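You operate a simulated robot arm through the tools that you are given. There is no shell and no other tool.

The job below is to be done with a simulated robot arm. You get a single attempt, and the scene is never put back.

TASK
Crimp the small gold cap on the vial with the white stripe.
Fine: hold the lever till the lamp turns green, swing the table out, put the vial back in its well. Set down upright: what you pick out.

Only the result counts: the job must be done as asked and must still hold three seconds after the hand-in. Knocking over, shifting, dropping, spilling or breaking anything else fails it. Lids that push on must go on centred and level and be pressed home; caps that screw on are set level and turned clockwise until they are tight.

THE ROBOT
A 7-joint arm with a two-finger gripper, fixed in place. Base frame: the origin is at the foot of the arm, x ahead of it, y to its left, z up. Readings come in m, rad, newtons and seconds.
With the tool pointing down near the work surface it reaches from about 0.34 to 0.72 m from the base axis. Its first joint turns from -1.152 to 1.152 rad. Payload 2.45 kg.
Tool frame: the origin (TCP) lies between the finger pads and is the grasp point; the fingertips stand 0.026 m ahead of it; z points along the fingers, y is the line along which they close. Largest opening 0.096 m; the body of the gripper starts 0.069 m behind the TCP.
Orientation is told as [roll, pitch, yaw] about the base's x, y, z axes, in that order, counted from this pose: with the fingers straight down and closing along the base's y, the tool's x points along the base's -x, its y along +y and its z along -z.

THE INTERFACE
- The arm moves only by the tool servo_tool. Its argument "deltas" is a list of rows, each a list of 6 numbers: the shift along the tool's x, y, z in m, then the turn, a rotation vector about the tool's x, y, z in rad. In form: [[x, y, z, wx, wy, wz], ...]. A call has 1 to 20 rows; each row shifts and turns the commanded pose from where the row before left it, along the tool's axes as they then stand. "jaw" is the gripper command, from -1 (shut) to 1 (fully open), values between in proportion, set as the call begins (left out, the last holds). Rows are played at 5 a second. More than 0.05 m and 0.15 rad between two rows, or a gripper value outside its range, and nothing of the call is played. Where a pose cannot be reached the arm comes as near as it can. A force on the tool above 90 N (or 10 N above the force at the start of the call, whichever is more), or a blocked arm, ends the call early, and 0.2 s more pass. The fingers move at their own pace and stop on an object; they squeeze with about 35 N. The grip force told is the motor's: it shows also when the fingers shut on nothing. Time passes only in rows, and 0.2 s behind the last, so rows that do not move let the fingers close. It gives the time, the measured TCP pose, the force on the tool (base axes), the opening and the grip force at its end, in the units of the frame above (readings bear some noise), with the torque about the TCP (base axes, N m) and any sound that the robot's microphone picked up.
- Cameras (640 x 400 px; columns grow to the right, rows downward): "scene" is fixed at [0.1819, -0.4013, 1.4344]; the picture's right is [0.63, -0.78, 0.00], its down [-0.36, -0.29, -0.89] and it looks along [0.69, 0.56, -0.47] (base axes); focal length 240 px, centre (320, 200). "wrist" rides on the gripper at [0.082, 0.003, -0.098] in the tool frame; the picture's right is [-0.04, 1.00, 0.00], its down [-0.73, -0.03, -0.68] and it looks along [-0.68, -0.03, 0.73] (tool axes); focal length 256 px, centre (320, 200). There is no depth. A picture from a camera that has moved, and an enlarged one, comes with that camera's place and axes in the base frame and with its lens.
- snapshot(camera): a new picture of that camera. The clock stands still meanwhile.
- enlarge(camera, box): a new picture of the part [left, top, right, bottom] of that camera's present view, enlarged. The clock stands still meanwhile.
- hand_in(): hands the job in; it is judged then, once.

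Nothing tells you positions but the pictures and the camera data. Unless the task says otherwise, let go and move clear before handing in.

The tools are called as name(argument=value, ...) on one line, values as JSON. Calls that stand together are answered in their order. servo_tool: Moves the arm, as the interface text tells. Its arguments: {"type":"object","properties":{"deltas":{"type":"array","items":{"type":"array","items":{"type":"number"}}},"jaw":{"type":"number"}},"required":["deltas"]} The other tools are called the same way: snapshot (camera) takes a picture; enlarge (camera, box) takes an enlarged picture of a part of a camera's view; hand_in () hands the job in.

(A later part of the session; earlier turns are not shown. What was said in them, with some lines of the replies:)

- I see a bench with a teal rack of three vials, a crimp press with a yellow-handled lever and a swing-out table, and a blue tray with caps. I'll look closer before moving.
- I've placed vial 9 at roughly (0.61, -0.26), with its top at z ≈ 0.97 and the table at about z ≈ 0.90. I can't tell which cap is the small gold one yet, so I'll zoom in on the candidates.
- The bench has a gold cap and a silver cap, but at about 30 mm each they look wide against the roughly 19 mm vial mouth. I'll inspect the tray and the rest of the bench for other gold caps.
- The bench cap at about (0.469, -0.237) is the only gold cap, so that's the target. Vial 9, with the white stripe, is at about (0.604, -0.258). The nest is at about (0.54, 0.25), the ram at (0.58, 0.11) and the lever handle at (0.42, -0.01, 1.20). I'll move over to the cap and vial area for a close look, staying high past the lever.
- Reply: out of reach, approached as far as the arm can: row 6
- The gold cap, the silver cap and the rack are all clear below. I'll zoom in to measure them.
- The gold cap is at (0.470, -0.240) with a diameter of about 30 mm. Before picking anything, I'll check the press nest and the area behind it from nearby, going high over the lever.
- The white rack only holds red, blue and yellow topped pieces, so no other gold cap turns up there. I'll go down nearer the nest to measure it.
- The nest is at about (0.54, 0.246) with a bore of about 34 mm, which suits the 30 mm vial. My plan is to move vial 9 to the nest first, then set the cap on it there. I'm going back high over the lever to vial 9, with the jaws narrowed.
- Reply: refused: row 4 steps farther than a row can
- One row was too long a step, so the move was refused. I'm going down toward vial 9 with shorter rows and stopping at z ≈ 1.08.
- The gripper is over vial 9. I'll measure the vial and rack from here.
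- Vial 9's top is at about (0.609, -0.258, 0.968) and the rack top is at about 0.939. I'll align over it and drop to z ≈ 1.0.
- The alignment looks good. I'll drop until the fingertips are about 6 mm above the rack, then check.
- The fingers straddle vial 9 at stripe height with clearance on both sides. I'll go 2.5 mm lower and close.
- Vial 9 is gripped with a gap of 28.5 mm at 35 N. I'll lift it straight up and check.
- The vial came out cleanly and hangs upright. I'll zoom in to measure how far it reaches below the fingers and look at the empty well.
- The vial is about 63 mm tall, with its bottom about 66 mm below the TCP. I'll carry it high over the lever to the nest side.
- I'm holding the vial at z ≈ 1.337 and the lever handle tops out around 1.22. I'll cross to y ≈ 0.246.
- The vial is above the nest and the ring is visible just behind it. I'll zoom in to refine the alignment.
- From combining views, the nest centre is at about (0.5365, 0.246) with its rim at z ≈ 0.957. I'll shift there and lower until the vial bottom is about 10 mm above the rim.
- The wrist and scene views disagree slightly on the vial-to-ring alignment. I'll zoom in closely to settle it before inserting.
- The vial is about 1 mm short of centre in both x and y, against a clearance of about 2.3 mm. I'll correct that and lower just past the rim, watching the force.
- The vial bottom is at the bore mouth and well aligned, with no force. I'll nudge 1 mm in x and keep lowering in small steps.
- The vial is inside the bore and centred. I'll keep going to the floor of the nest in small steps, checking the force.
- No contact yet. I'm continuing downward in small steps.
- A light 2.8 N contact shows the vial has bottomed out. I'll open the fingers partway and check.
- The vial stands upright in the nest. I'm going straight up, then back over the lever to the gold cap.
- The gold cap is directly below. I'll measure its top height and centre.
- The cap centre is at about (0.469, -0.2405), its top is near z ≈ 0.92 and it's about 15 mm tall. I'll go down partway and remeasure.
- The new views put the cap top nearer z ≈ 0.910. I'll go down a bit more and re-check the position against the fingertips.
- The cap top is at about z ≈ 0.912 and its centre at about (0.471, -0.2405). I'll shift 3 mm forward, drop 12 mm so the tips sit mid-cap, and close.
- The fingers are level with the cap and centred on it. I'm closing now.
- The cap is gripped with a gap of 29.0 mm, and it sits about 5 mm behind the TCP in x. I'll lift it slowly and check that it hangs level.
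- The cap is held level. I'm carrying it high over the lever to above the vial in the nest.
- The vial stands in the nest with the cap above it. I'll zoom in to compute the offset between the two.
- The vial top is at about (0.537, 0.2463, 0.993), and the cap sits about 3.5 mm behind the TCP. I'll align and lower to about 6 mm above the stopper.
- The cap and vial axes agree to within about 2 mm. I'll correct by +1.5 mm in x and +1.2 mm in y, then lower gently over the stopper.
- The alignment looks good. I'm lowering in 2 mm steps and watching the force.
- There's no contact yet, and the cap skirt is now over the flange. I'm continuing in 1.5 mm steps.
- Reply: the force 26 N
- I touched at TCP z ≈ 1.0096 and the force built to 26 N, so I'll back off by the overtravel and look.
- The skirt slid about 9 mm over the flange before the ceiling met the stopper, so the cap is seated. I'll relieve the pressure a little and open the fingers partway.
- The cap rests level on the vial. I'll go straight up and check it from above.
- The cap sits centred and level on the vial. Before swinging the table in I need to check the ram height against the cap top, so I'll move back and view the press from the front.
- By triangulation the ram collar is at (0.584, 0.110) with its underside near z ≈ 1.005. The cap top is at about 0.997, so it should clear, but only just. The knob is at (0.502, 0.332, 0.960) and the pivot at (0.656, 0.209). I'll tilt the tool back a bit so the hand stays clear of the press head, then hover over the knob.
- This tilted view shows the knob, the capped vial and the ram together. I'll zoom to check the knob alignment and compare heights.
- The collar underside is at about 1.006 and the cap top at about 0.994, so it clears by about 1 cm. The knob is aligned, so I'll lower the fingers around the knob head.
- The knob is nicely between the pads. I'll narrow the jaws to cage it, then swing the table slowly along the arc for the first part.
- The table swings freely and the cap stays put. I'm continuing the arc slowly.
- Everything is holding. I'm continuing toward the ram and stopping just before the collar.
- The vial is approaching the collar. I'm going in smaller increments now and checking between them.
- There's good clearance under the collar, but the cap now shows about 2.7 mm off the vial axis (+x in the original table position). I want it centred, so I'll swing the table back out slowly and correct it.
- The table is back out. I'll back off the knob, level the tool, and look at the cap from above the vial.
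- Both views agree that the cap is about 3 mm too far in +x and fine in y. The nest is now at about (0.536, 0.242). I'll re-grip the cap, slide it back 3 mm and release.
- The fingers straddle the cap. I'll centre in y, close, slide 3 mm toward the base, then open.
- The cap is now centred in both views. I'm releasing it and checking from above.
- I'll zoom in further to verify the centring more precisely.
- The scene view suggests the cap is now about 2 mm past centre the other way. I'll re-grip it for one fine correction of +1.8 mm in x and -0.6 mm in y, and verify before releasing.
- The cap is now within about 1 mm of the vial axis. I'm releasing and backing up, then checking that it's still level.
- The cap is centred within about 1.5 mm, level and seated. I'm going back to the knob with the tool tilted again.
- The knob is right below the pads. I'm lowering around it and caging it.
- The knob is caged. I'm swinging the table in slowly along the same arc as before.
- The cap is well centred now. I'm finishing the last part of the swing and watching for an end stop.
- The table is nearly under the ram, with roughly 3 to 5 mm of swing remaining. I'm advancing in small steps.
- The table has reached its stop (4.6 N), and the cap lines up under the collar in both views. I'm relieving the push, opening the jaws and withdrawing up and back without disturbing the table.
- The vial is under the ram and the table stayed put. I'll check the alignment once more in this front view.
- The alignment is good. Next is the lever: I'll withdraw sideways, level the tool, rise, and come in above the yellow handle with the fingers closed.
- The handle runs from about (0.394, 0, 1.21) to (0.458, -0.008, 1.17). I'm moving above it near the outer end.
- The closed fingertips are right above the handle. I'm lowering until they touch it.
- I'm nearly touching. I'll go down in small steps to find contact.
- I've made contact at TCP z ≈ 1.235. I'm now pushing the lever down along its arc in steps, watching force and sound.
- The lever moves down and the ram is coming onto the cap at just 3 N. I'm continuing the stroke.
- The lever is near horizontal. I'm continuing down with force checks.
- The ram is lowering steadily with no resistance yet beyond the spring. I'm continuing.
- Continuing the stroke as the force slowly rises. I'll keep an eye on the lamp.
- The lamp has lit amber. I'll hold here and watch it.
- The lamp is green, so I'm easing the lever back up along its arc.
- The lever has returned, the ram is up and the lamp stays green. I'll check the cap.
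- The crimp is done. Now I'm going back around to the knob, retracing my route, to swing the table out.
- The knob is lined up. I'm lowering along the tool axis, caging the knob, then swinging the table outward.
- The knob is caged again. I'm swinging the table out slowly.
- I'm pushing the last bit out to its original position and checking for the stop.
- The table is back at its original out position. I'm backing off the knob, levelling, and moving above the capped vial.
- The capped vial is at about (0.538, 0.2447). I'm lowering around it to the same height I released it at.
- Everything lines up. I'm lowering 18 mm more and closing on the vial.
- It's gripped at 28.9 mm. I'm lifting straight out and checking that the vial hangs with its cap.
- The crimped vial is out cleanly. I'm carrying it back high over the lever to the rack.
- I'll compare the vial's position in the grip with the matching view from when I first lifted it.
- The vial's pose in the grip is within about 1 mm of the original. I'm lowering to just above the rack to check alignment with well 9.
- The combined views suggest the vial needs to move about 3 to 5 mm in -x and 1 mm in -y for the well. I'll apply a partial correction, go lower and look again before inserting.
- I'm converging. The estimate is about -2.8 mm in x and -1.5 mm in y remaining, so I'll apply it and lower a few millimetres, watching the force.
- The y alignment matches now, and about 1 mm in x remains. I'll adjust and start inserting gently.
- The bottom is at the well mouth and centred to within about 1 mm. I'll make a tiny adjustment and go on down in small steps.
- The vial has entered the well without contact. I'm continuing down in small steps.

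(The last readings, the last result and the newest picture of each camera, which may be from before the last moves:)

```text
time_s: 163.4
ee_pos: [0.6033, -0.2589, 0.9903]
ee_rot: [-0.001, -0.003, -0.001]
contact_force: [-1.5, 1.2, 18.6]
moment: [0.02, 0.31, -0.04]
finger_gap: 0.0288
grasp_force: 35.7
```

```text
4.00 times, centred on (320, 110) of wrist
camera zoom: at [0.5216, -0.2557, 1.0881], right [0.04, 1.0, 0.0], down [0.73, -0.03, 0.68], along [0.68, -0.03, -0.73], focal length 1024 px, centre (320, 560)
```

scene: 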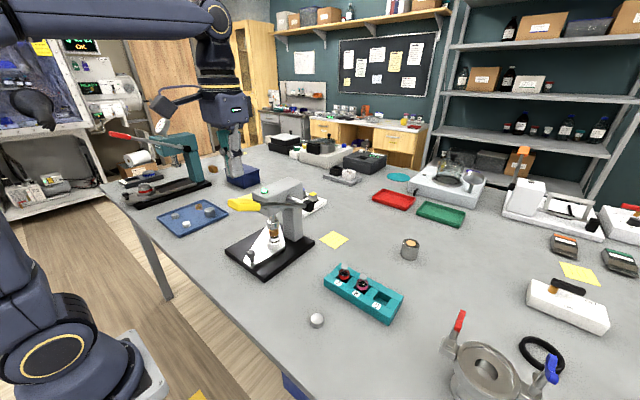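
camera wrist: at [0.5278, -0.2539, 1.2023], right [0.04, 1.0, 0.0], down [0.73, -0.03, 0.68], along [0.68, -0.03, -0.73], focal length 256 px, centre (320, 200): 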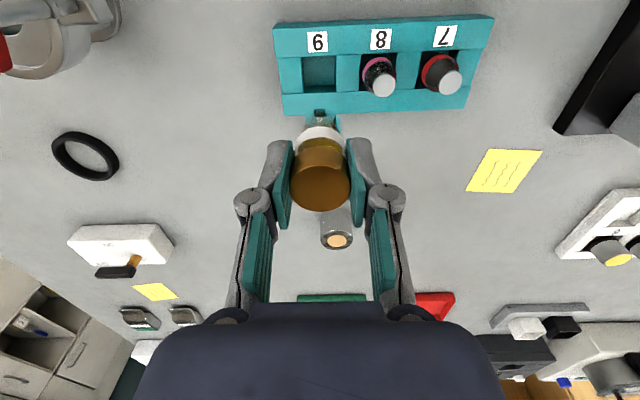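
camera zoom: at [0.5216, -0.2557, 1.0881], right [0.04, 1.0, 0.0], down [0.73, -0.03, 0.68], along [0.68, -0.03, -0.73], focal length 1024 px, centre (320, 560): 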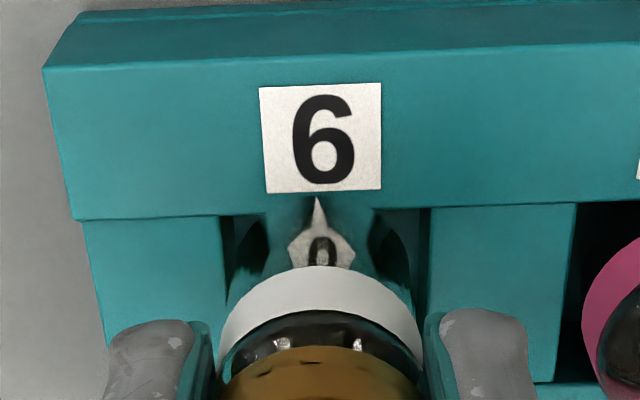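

The 18 N contact and its torque show the vial's near edge resting on the label-strip rim. The glass also overlaps the strip in the wrist view, so my x correction went too far. I'm backing up and shifting +4.5 mm in x and +1.2 mm in y, back toward the original pick pose.

servo_tool(deltas=[[0, 0, -0.004, 0, 0, 0], [0, 0, -0.003, 0, 0, 0], [-0.0045, 0.0012, 0, 0, 0, 0], [0, 0, 0, 0, 0, 0], [0, 0, 0, 0, 0, 0]])

enlarge(camera="scene", box=[368, 270, 400, 306])

enlarge(camera="wrist", box=[270, 60, 370, 160])

enlarge(camera="scene", box=[310, 240, 420, 330])

```text
time_s: 164.6
ee_pos: [0.6081, -0.258, 0.9956]
ee_rot: [0.0, 0.0, 0.0]
contact_force: [0.1, -0.1, -1.0]
moment: [0.01, 0.01, 0.01]
finger_gap: 0.0287
grasp_force: 34.9
```

```text
11.11 times, centred on (384, 288) of scene
camera zoom: at [0.1819, -0.4013, 1.4344], right [0.63, -0.78, 0.0], down [-0.36, -0.29, -0.89], along [0.69, 0.56, -0.47], focal length 2671 px, centre (-391, -778)
```

zoom: 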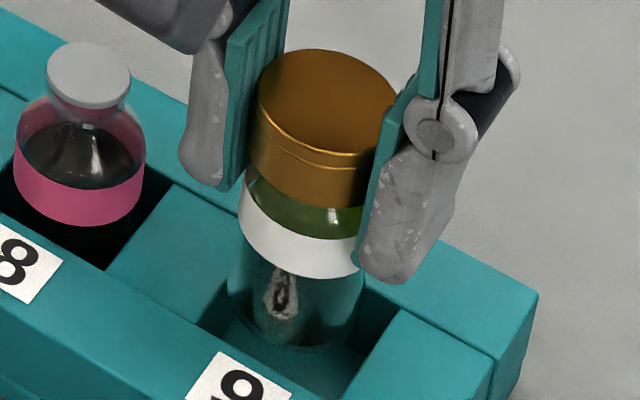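

```text
4.00 times, centred on (320, 110) of wrist
camera zoom: at [0.526, -0.2544, 1.093], right [0.04, 1.0, 0.0], down [0.73, -0.03, 0.68], along [0.68, -0.03, -0.73], focal length 1024 px, centre (320, 560)
```

zoom: 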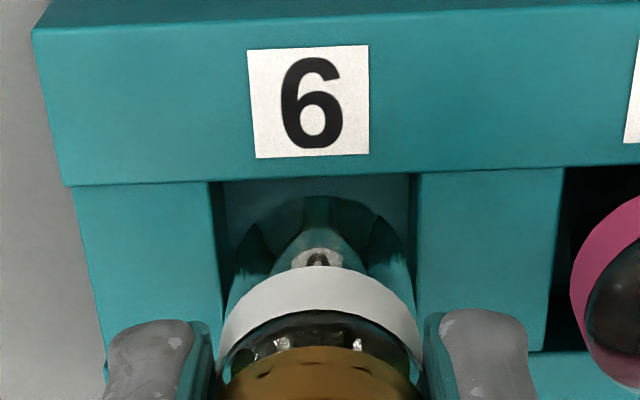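

```text
4.44 times, centred on (365, 285) of scene
camera zoom: at [0.1819, -0.4013, 1.4344], right [0.63, -0.78, 0.0], down [-0.36, -0.29, -0.89], along [0.69, 0.56, -0.47], focal length 1069 px, centre (120, -178)
```

zoom: 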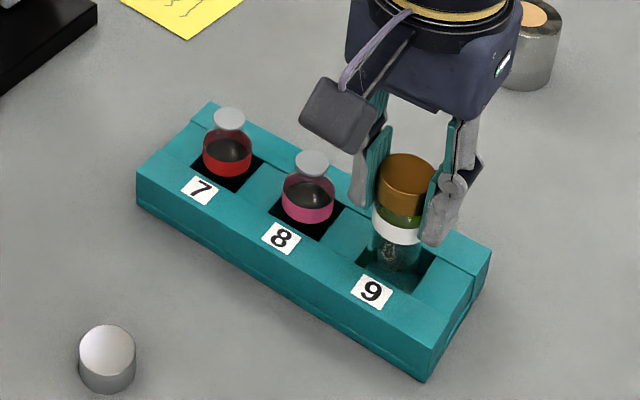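

The glass now sits inside the well outline in both views, and the rack hasn't moved. I'm lowering again in 2 mm steps.

servo_tool(deltas=[[-0.0005, -0.0005, 0.002, 0, 0, 0], [0, 0, 0.002, 0, 0, 0], [0, 0, 0, 0, 0, 0]])

servo_tool(deltas=[[0, 0, 0.0015, 0, 0, 0], [0, 0, 0, 0, 0, 0]])

enlarge(camera="wrist", box=[270, 60, 370, 160])

enlarge(camera="scene", box=[368, 270, 400, 306])

```text
time_s: 165.4
ee_pos: [0.6073, -0.2581, 0.9911]
ee_rot: [-0.001, 0.002, -0.001]
contact_force: [0.0, 0.5, -0.8]
moment: [0.02, -0.02, 0.01]
finger_gap: 0.0286
grasp_force: 34.6
```

```text
time_s: 166.0
ee_pos: [0.6078, -0.2582, 0.989]
ee_rot: [0.001, 0.0, 0.001]
contact_force: [-0.3, 0.1, -1.1]
moment: [0.0, -0.01, 0.01]
finger_gap: 0.0289
grasp_force: 35.3
```

```text
4.00 times, centred on (320, 110) of wrist
camera zoom: at [0.5265, -0.255, 1.0875], right [0.04, 1.0, 0.0], down [0.73, -0.03, 0.68], along [0.68, -0.03, -0.73], focal length 1024 px, centre (320, 560)
```

zoom: 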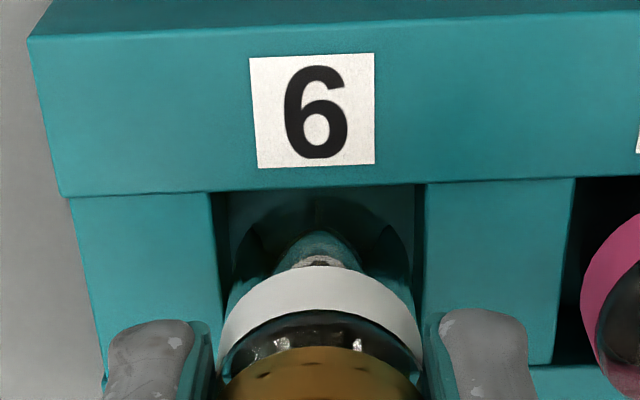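

```text
11.11 times, centred on (384, 288) of scene
camera zoom: at [0.1819, -0.4013, 1.4344], right [0.63, -0.78, 0.0], down [-0.36, -0.29, -0.89], along [0.69, 0.56, -0.47], focal length 2671 px, centre (-391, -778)
```

zoom: 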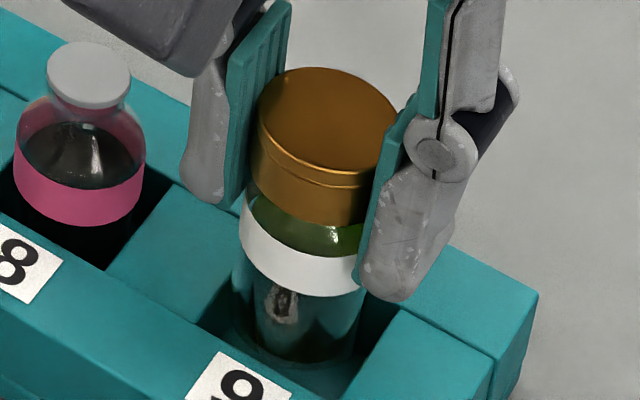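

It has passed the previous contact height with no force, so it's in the well. I'm continuing down.

servo_tool(deltas=[[0, -0.0003, 0.002, 0, 0, 0], [0, 0, 0.002, 0, 0, 0], [0, 0, 0, 0, 0, 0]])

servo_tool(deltas=[[0, 0, 0.002, 0, 0, 0], [0, 0, 0.002, 0, 0, 0], [0, 0, 0, 0, 0, 0]])

enlarge(camera="scene", box=[368, 270, 400, 306])

```text
time_s: 166.8
ee_pos: [0.6078, -0.2582, 0.9859]
ee_rot: [-0.002, -0.001, 0.001]
contact_force: [-0.1, -0.4, -0.8]
moment: [0.01, -0.04, -0.02]
finger_gap: 0.0288
grasp_force: 35.2
```

```text
time_s: 167.6
ee_pos: [0.6073, -0.2585, 0.9814]
ee_rot: [0.0, 0.0, 0.0]
contact_force: [-0.2, 0.0, 0.4]
moment: [0.0, 0.03, 0.01]
finger_gap: 0.0289
grasp_force: 35.2
```

```text
11.11 times, centred on (384, 288) of scene
camera zoom: at [0.1819, -0.4013, 1.4344], right [0.63, -0.78, 0.0], down [-0.36, -0.29, -0.89], along [0.69, 0.56, -0.47], focal length 2671 px, centre (-391, -778)
```

zoom: 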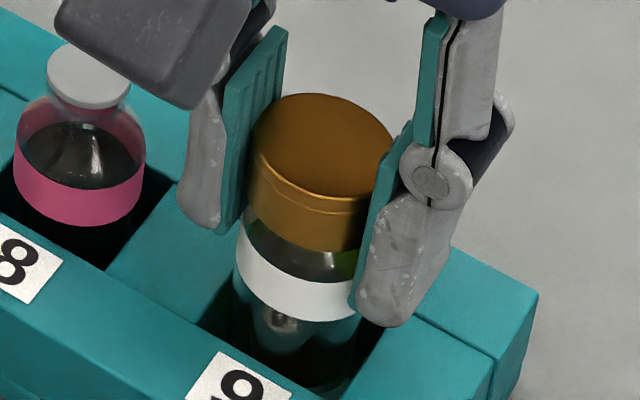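

The vial is going in cleanly. I'm continuing to the floor.

servo_tool(deltas=[[0, 0, 0.002, 0, 0, 0], [0, 0, 0.002, 0, 0, 0], [0, 0, 0, 0, 0, 0]])

servo_tool(deltas=[[0, 0, 0.002, 0, 0, 0], [0, 0, 0.002, 0, 0, 0], [0, 0, 0, 0, 0, 0]])

servo_tool(deltas=[[0, 0, 0.0015, 0, 0, 0], [0, 0, 0, 0, 0, 0]])

```text
time_s: 168.4
ee_pos: [0.6079, -0.2584, 0.9785]
ee_rot: [0.0, 0.001, 0.001]
contact_force: [0.1, -0.1, -0.7]
moment: [0.0, 0.0, 0.04]
finger_gap: 0.0286
grasp_force: 35.4
```

```text
time_s: 169.2
ee_pos: [0.6076, -0.2579, 0.9742]
ee_rot: [0.0, 0.0, 0.0]
contact_force: [-0.4, -0.7, -1.5]
moment: [0.01, 0.0, 0.0]
finger_gap: 0.0286
grasp_force: 35.1
```

```text
time_s: 169.8
ee_pos: [0.608, -0.2577, 0.9723]
ee_rot: [0.001, 0.001, -0.001]
contact_force: [-0.4, -0.4, 0.6]
moment: [0.06, -0.05, -0.02]
finger_gap: 0.0288
grasp_force: 34.6
```

I'm close to the original seating height of 0.969. I'll take small steps to contact.

servo_tool(deltas=[[0, 0, 0.0015, 0, 0, 0], [0, 0, 0, 0, 0, 0]])

servo_tool(deltas=[[0, 0, 0.001, 0, 0, 0], [0, 0, 0, 0, 0, 0]])

enlarge(camera="scene", box=[368, 270, 400, 306])

```text
time_s: 170.4
ee_pos: [0.6085, -0.2582, 0.9703]
ee_rot: [-0.001, 0.0, 0.002]
contact_force: [0.0, -1.3, 0.0]
moment: [-0.03, 0.01, 0.0]
finger_gap: 0.0287
grasp_force: 35.2
```

```text
time_s: 171.0
ee_pos: [0.6079, -0.2584, 0.97]
ee_rot: [0.001, 0.0, -0.001]
contact_force: [0.6, -0.8, -0.4]
moment: [-0.02, -0.01, 0.03]
finger_gap: 0.029
grasp_force: 35.0
```

```text
11.11 times, centred on (384, 288) of scene
camera zoom: at [0.1819, -0.4013, 1.4344], right [0.63, -0.78, 0.0], down [-0.36, -0.29, -0.89], along [0.69, 0.56, -0.47], focal length 2671 px, centre (-391, -778)
```

zoom: 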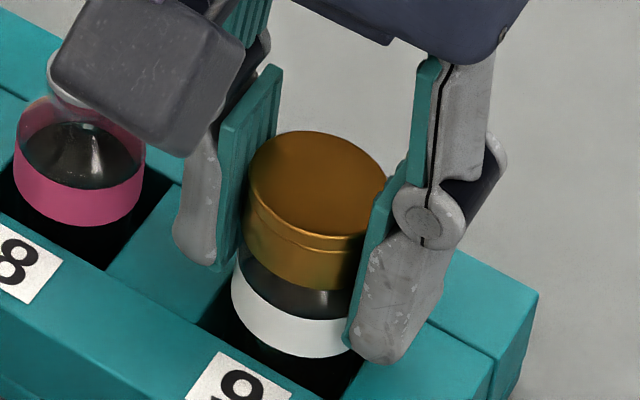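

The stripe is back at its original height in the image. One more small step to confirm floor contact.

servo_tool(deltas=[[0, 0, 0.001, 0, 0, 0], [0, 0, 0, 0, 0, 0]])

```text
time_s: 171.6
ee_pos: [0.6084, -0.2586, 0.9697]
ee_rot: [0.0, 0.0, 0.0]
contact_force: [0.8, -0.2, 0.1]
moment: [0.03, 0.02, 0.04]
finger_gap: 0.0285
grasp_force: 34.6
```

servo_tool(deltas=[[0, 0, 0.001, 0, 0, 0], [0, 0, 0, 0, 0, 0]])

```text
time_s: 172.2
ee_pos: [0.6095, -0.2586, 0.9695]
ee_rot: [0.001, -0.002, -0.001]
contact_force: [-1.5, 1.5, 6.7]
moment: [-0.02, 0.02, 0.01]
finger_gap: 0.029
grasp_force: 35.3
```

A light 6.7 N contact with no torque shows the vial is seated on the well floor. I'm opening the fingers, checking, and lifting away.

servo_tool(deltas=[[0, 0, -0.0004, 0, 0, 0], [0, 0, 0, 0, 0, 0]])

servo_tool(deltas=[[0, 0, 0, 0, 0, 0], [0, 0, 0, 0, 0, 0], [0, 0, 0, 0, 0, 0]], jaw=-0.06)

enlarge(camera="wrist", box=[240, 60, 400, 200])

enlarge(camera="scene", box=[350, 255, 410, 310])

```text
time_s: 172.8
ee_pos: [0.6075, -0.2592, 0.9683]
ee_rot: [0.001, -0.002, -0.002]
contact_force: [0.6, 0.6, 7.0]
moment: [-0.07, -0.07, 0.04]
finger_gap: 0.0289
grasp_force: 35.3
```

```text
time_s: 173.6
ee_pos: [0.6077, -0.2585, 0.9689]
ee_rot: [0.001, 0.0, 0.0]
contact_force: [0.0, -0.1, 0.2]
moment: [-0.04, -0.02, 0.02]
finger_gap: 0.0453
grasp_force: 0.0
```

```text
2.86 times, centred on (320, 130) of wrist
camera zoom: at [0.5267, -0.2552, 1.0663], right [0.04, 1.0, 0.0], down [0.73, -0.03, 0.68], along [0.68, -0.03, -0.73], focal length 731 px, centre (320, 400)
```

zoom: 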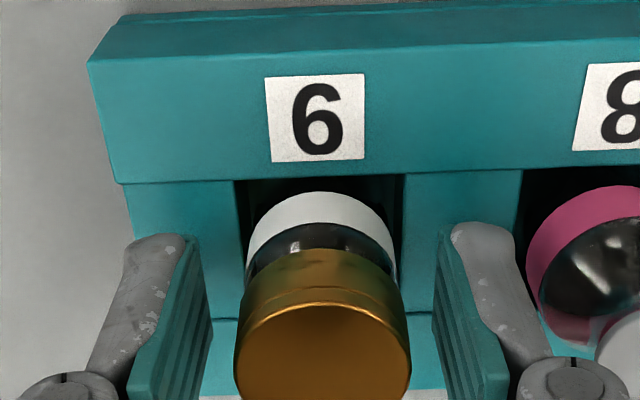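

```text
7.27 times, centred on (380, 282) of scene
camera zoom: at [0.1819, -0.4013, 1.4344], right [0.63, -0.78, 0.0], down [-0.36, -0.29, -0.89], along [0.69, 0.56, -0.47], focal length 1749 px, centre (-116, -400)
```

zoom: 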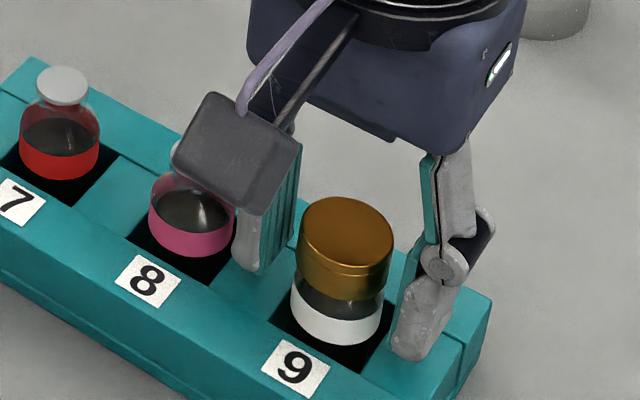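

The vial stands upright in well 9 with its gold cap on. I'm lifting straight up and retreating.

servo_tool(deltas=[[0, 0, -0.01, 0, 0, 0], [0, 0, -0.025, 0, 0, 0], [0, 0, -0.035, 0, 0, 0], [0, 0, -0.04, 0, 0, 0], [0.03, 0, -0.037, 0, 0, 0], [0.03, 0, -0.037, 0, 0, 0], [0.03, 0, -0.037, 0, 0, 0], [0.03, 0, -0.037, 0, 0, 0], [0.03, 0, -0.035, 0, 0, 0], [0.03, 0, -0.03, 0, 0, 0], [0, 0, 0, 0, 0, 0], [0, 0, 0, 0, 0, 0]])

snapshot(camera="wrist")

snapshot(camera="scene")

enlarge(camera="scene", box=[310, 250, 420, 340])

enlarge(camera="scene", box=[200, 160, 330, 280])

```text
time_s: 176.2
ee_pos: [0.4261, -0.2593, 1.2924]
ee_rot: [0.0, 0.0, 0.0]
contact_force: [-1.4, -0.4, 1.1]
moment: [-0.05, 0.01, 0.01]
finger_gap: 0.0451
grasp_force: 0.0
```

```text
taken
camera wrist: at [0.3451, -0.2553, 1.3896], right [0.04, 1.0, 0.0], down [0.73, -0.03, 0.68], along [0.68, -0.03, -0.73], focal length 256 px, centre (320, 200)
```

wrist: 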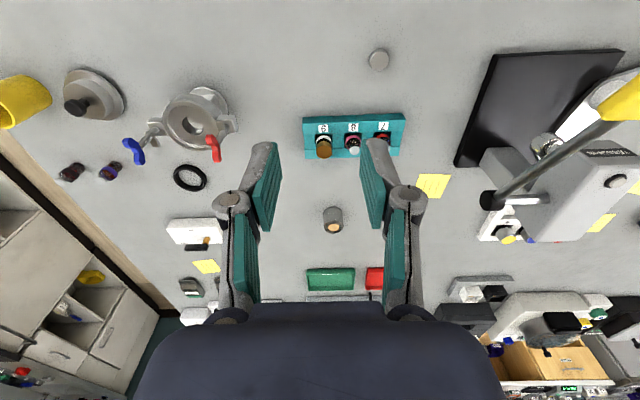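

```text
taken
```

scene: 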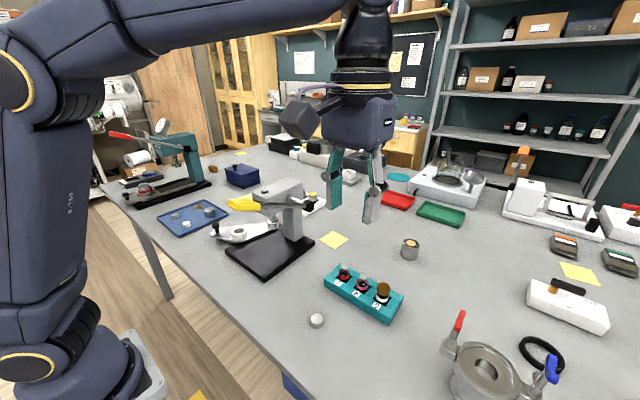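

```text
4.44 times, centred on (365, 295) of scene
camera zoom: at [0.1819, -0.4013, 1.4344], right [0.63, -0.78, 0.0], down [-0.36, -0.29, -0.89], along [0.69, 0.56, -0.47], focal length 1069 px, centre (120, -222)
```

zoom: 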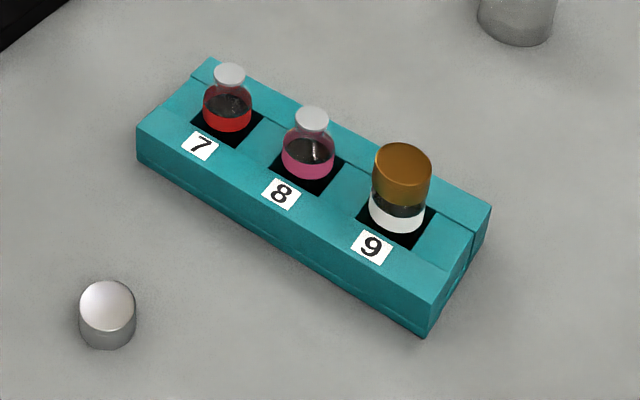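

```text
3.33 times, centred on (265, 220) of scene
camera zoom: at [0.1819, -0.4013, 1.4344], right [0.63, -0.78, 0.0], down [-0.36, -0.29, -0.89], along [0.69, 0.56, -0.47], focal length 801 px, centre (503, 133)
```

zoom: 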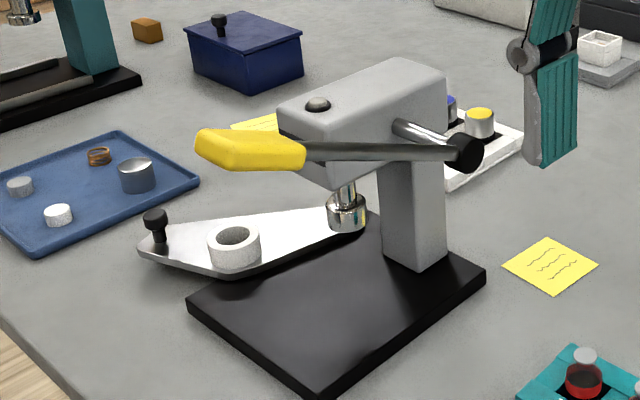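

Vial 9 is upright in its well with the gold cap crimped on. The lever is up, the table is out, nothing else appears to have moved, and the gripper is clear. I'm handing in.

hand_in()

```text
The job is handed in.
```

I crimped the gold cap onto the white-striped vial (number 9) and put the vial back upright in its well. The job is handed in, but no verdict came back.

- **Crimp:** I held the lever until the lamp turned green, then let it back up. The cap still looked seated and level when I put the vial back.
- **Cap:** only one gold cap was on the bench, so I took that as the small one. I re-centred it on the vial before pressing, to within about 1.5 mm by eye.
- **Table:** it is swung out again to where it started.
- **Rack contact:** on the way back into well 9 the vial touched the rim at about 18 N. I backed off, realigned it and lowered it in cleanly. The rack and the other vials show no movement in the pictures.

The gripper is open and clear of everything.
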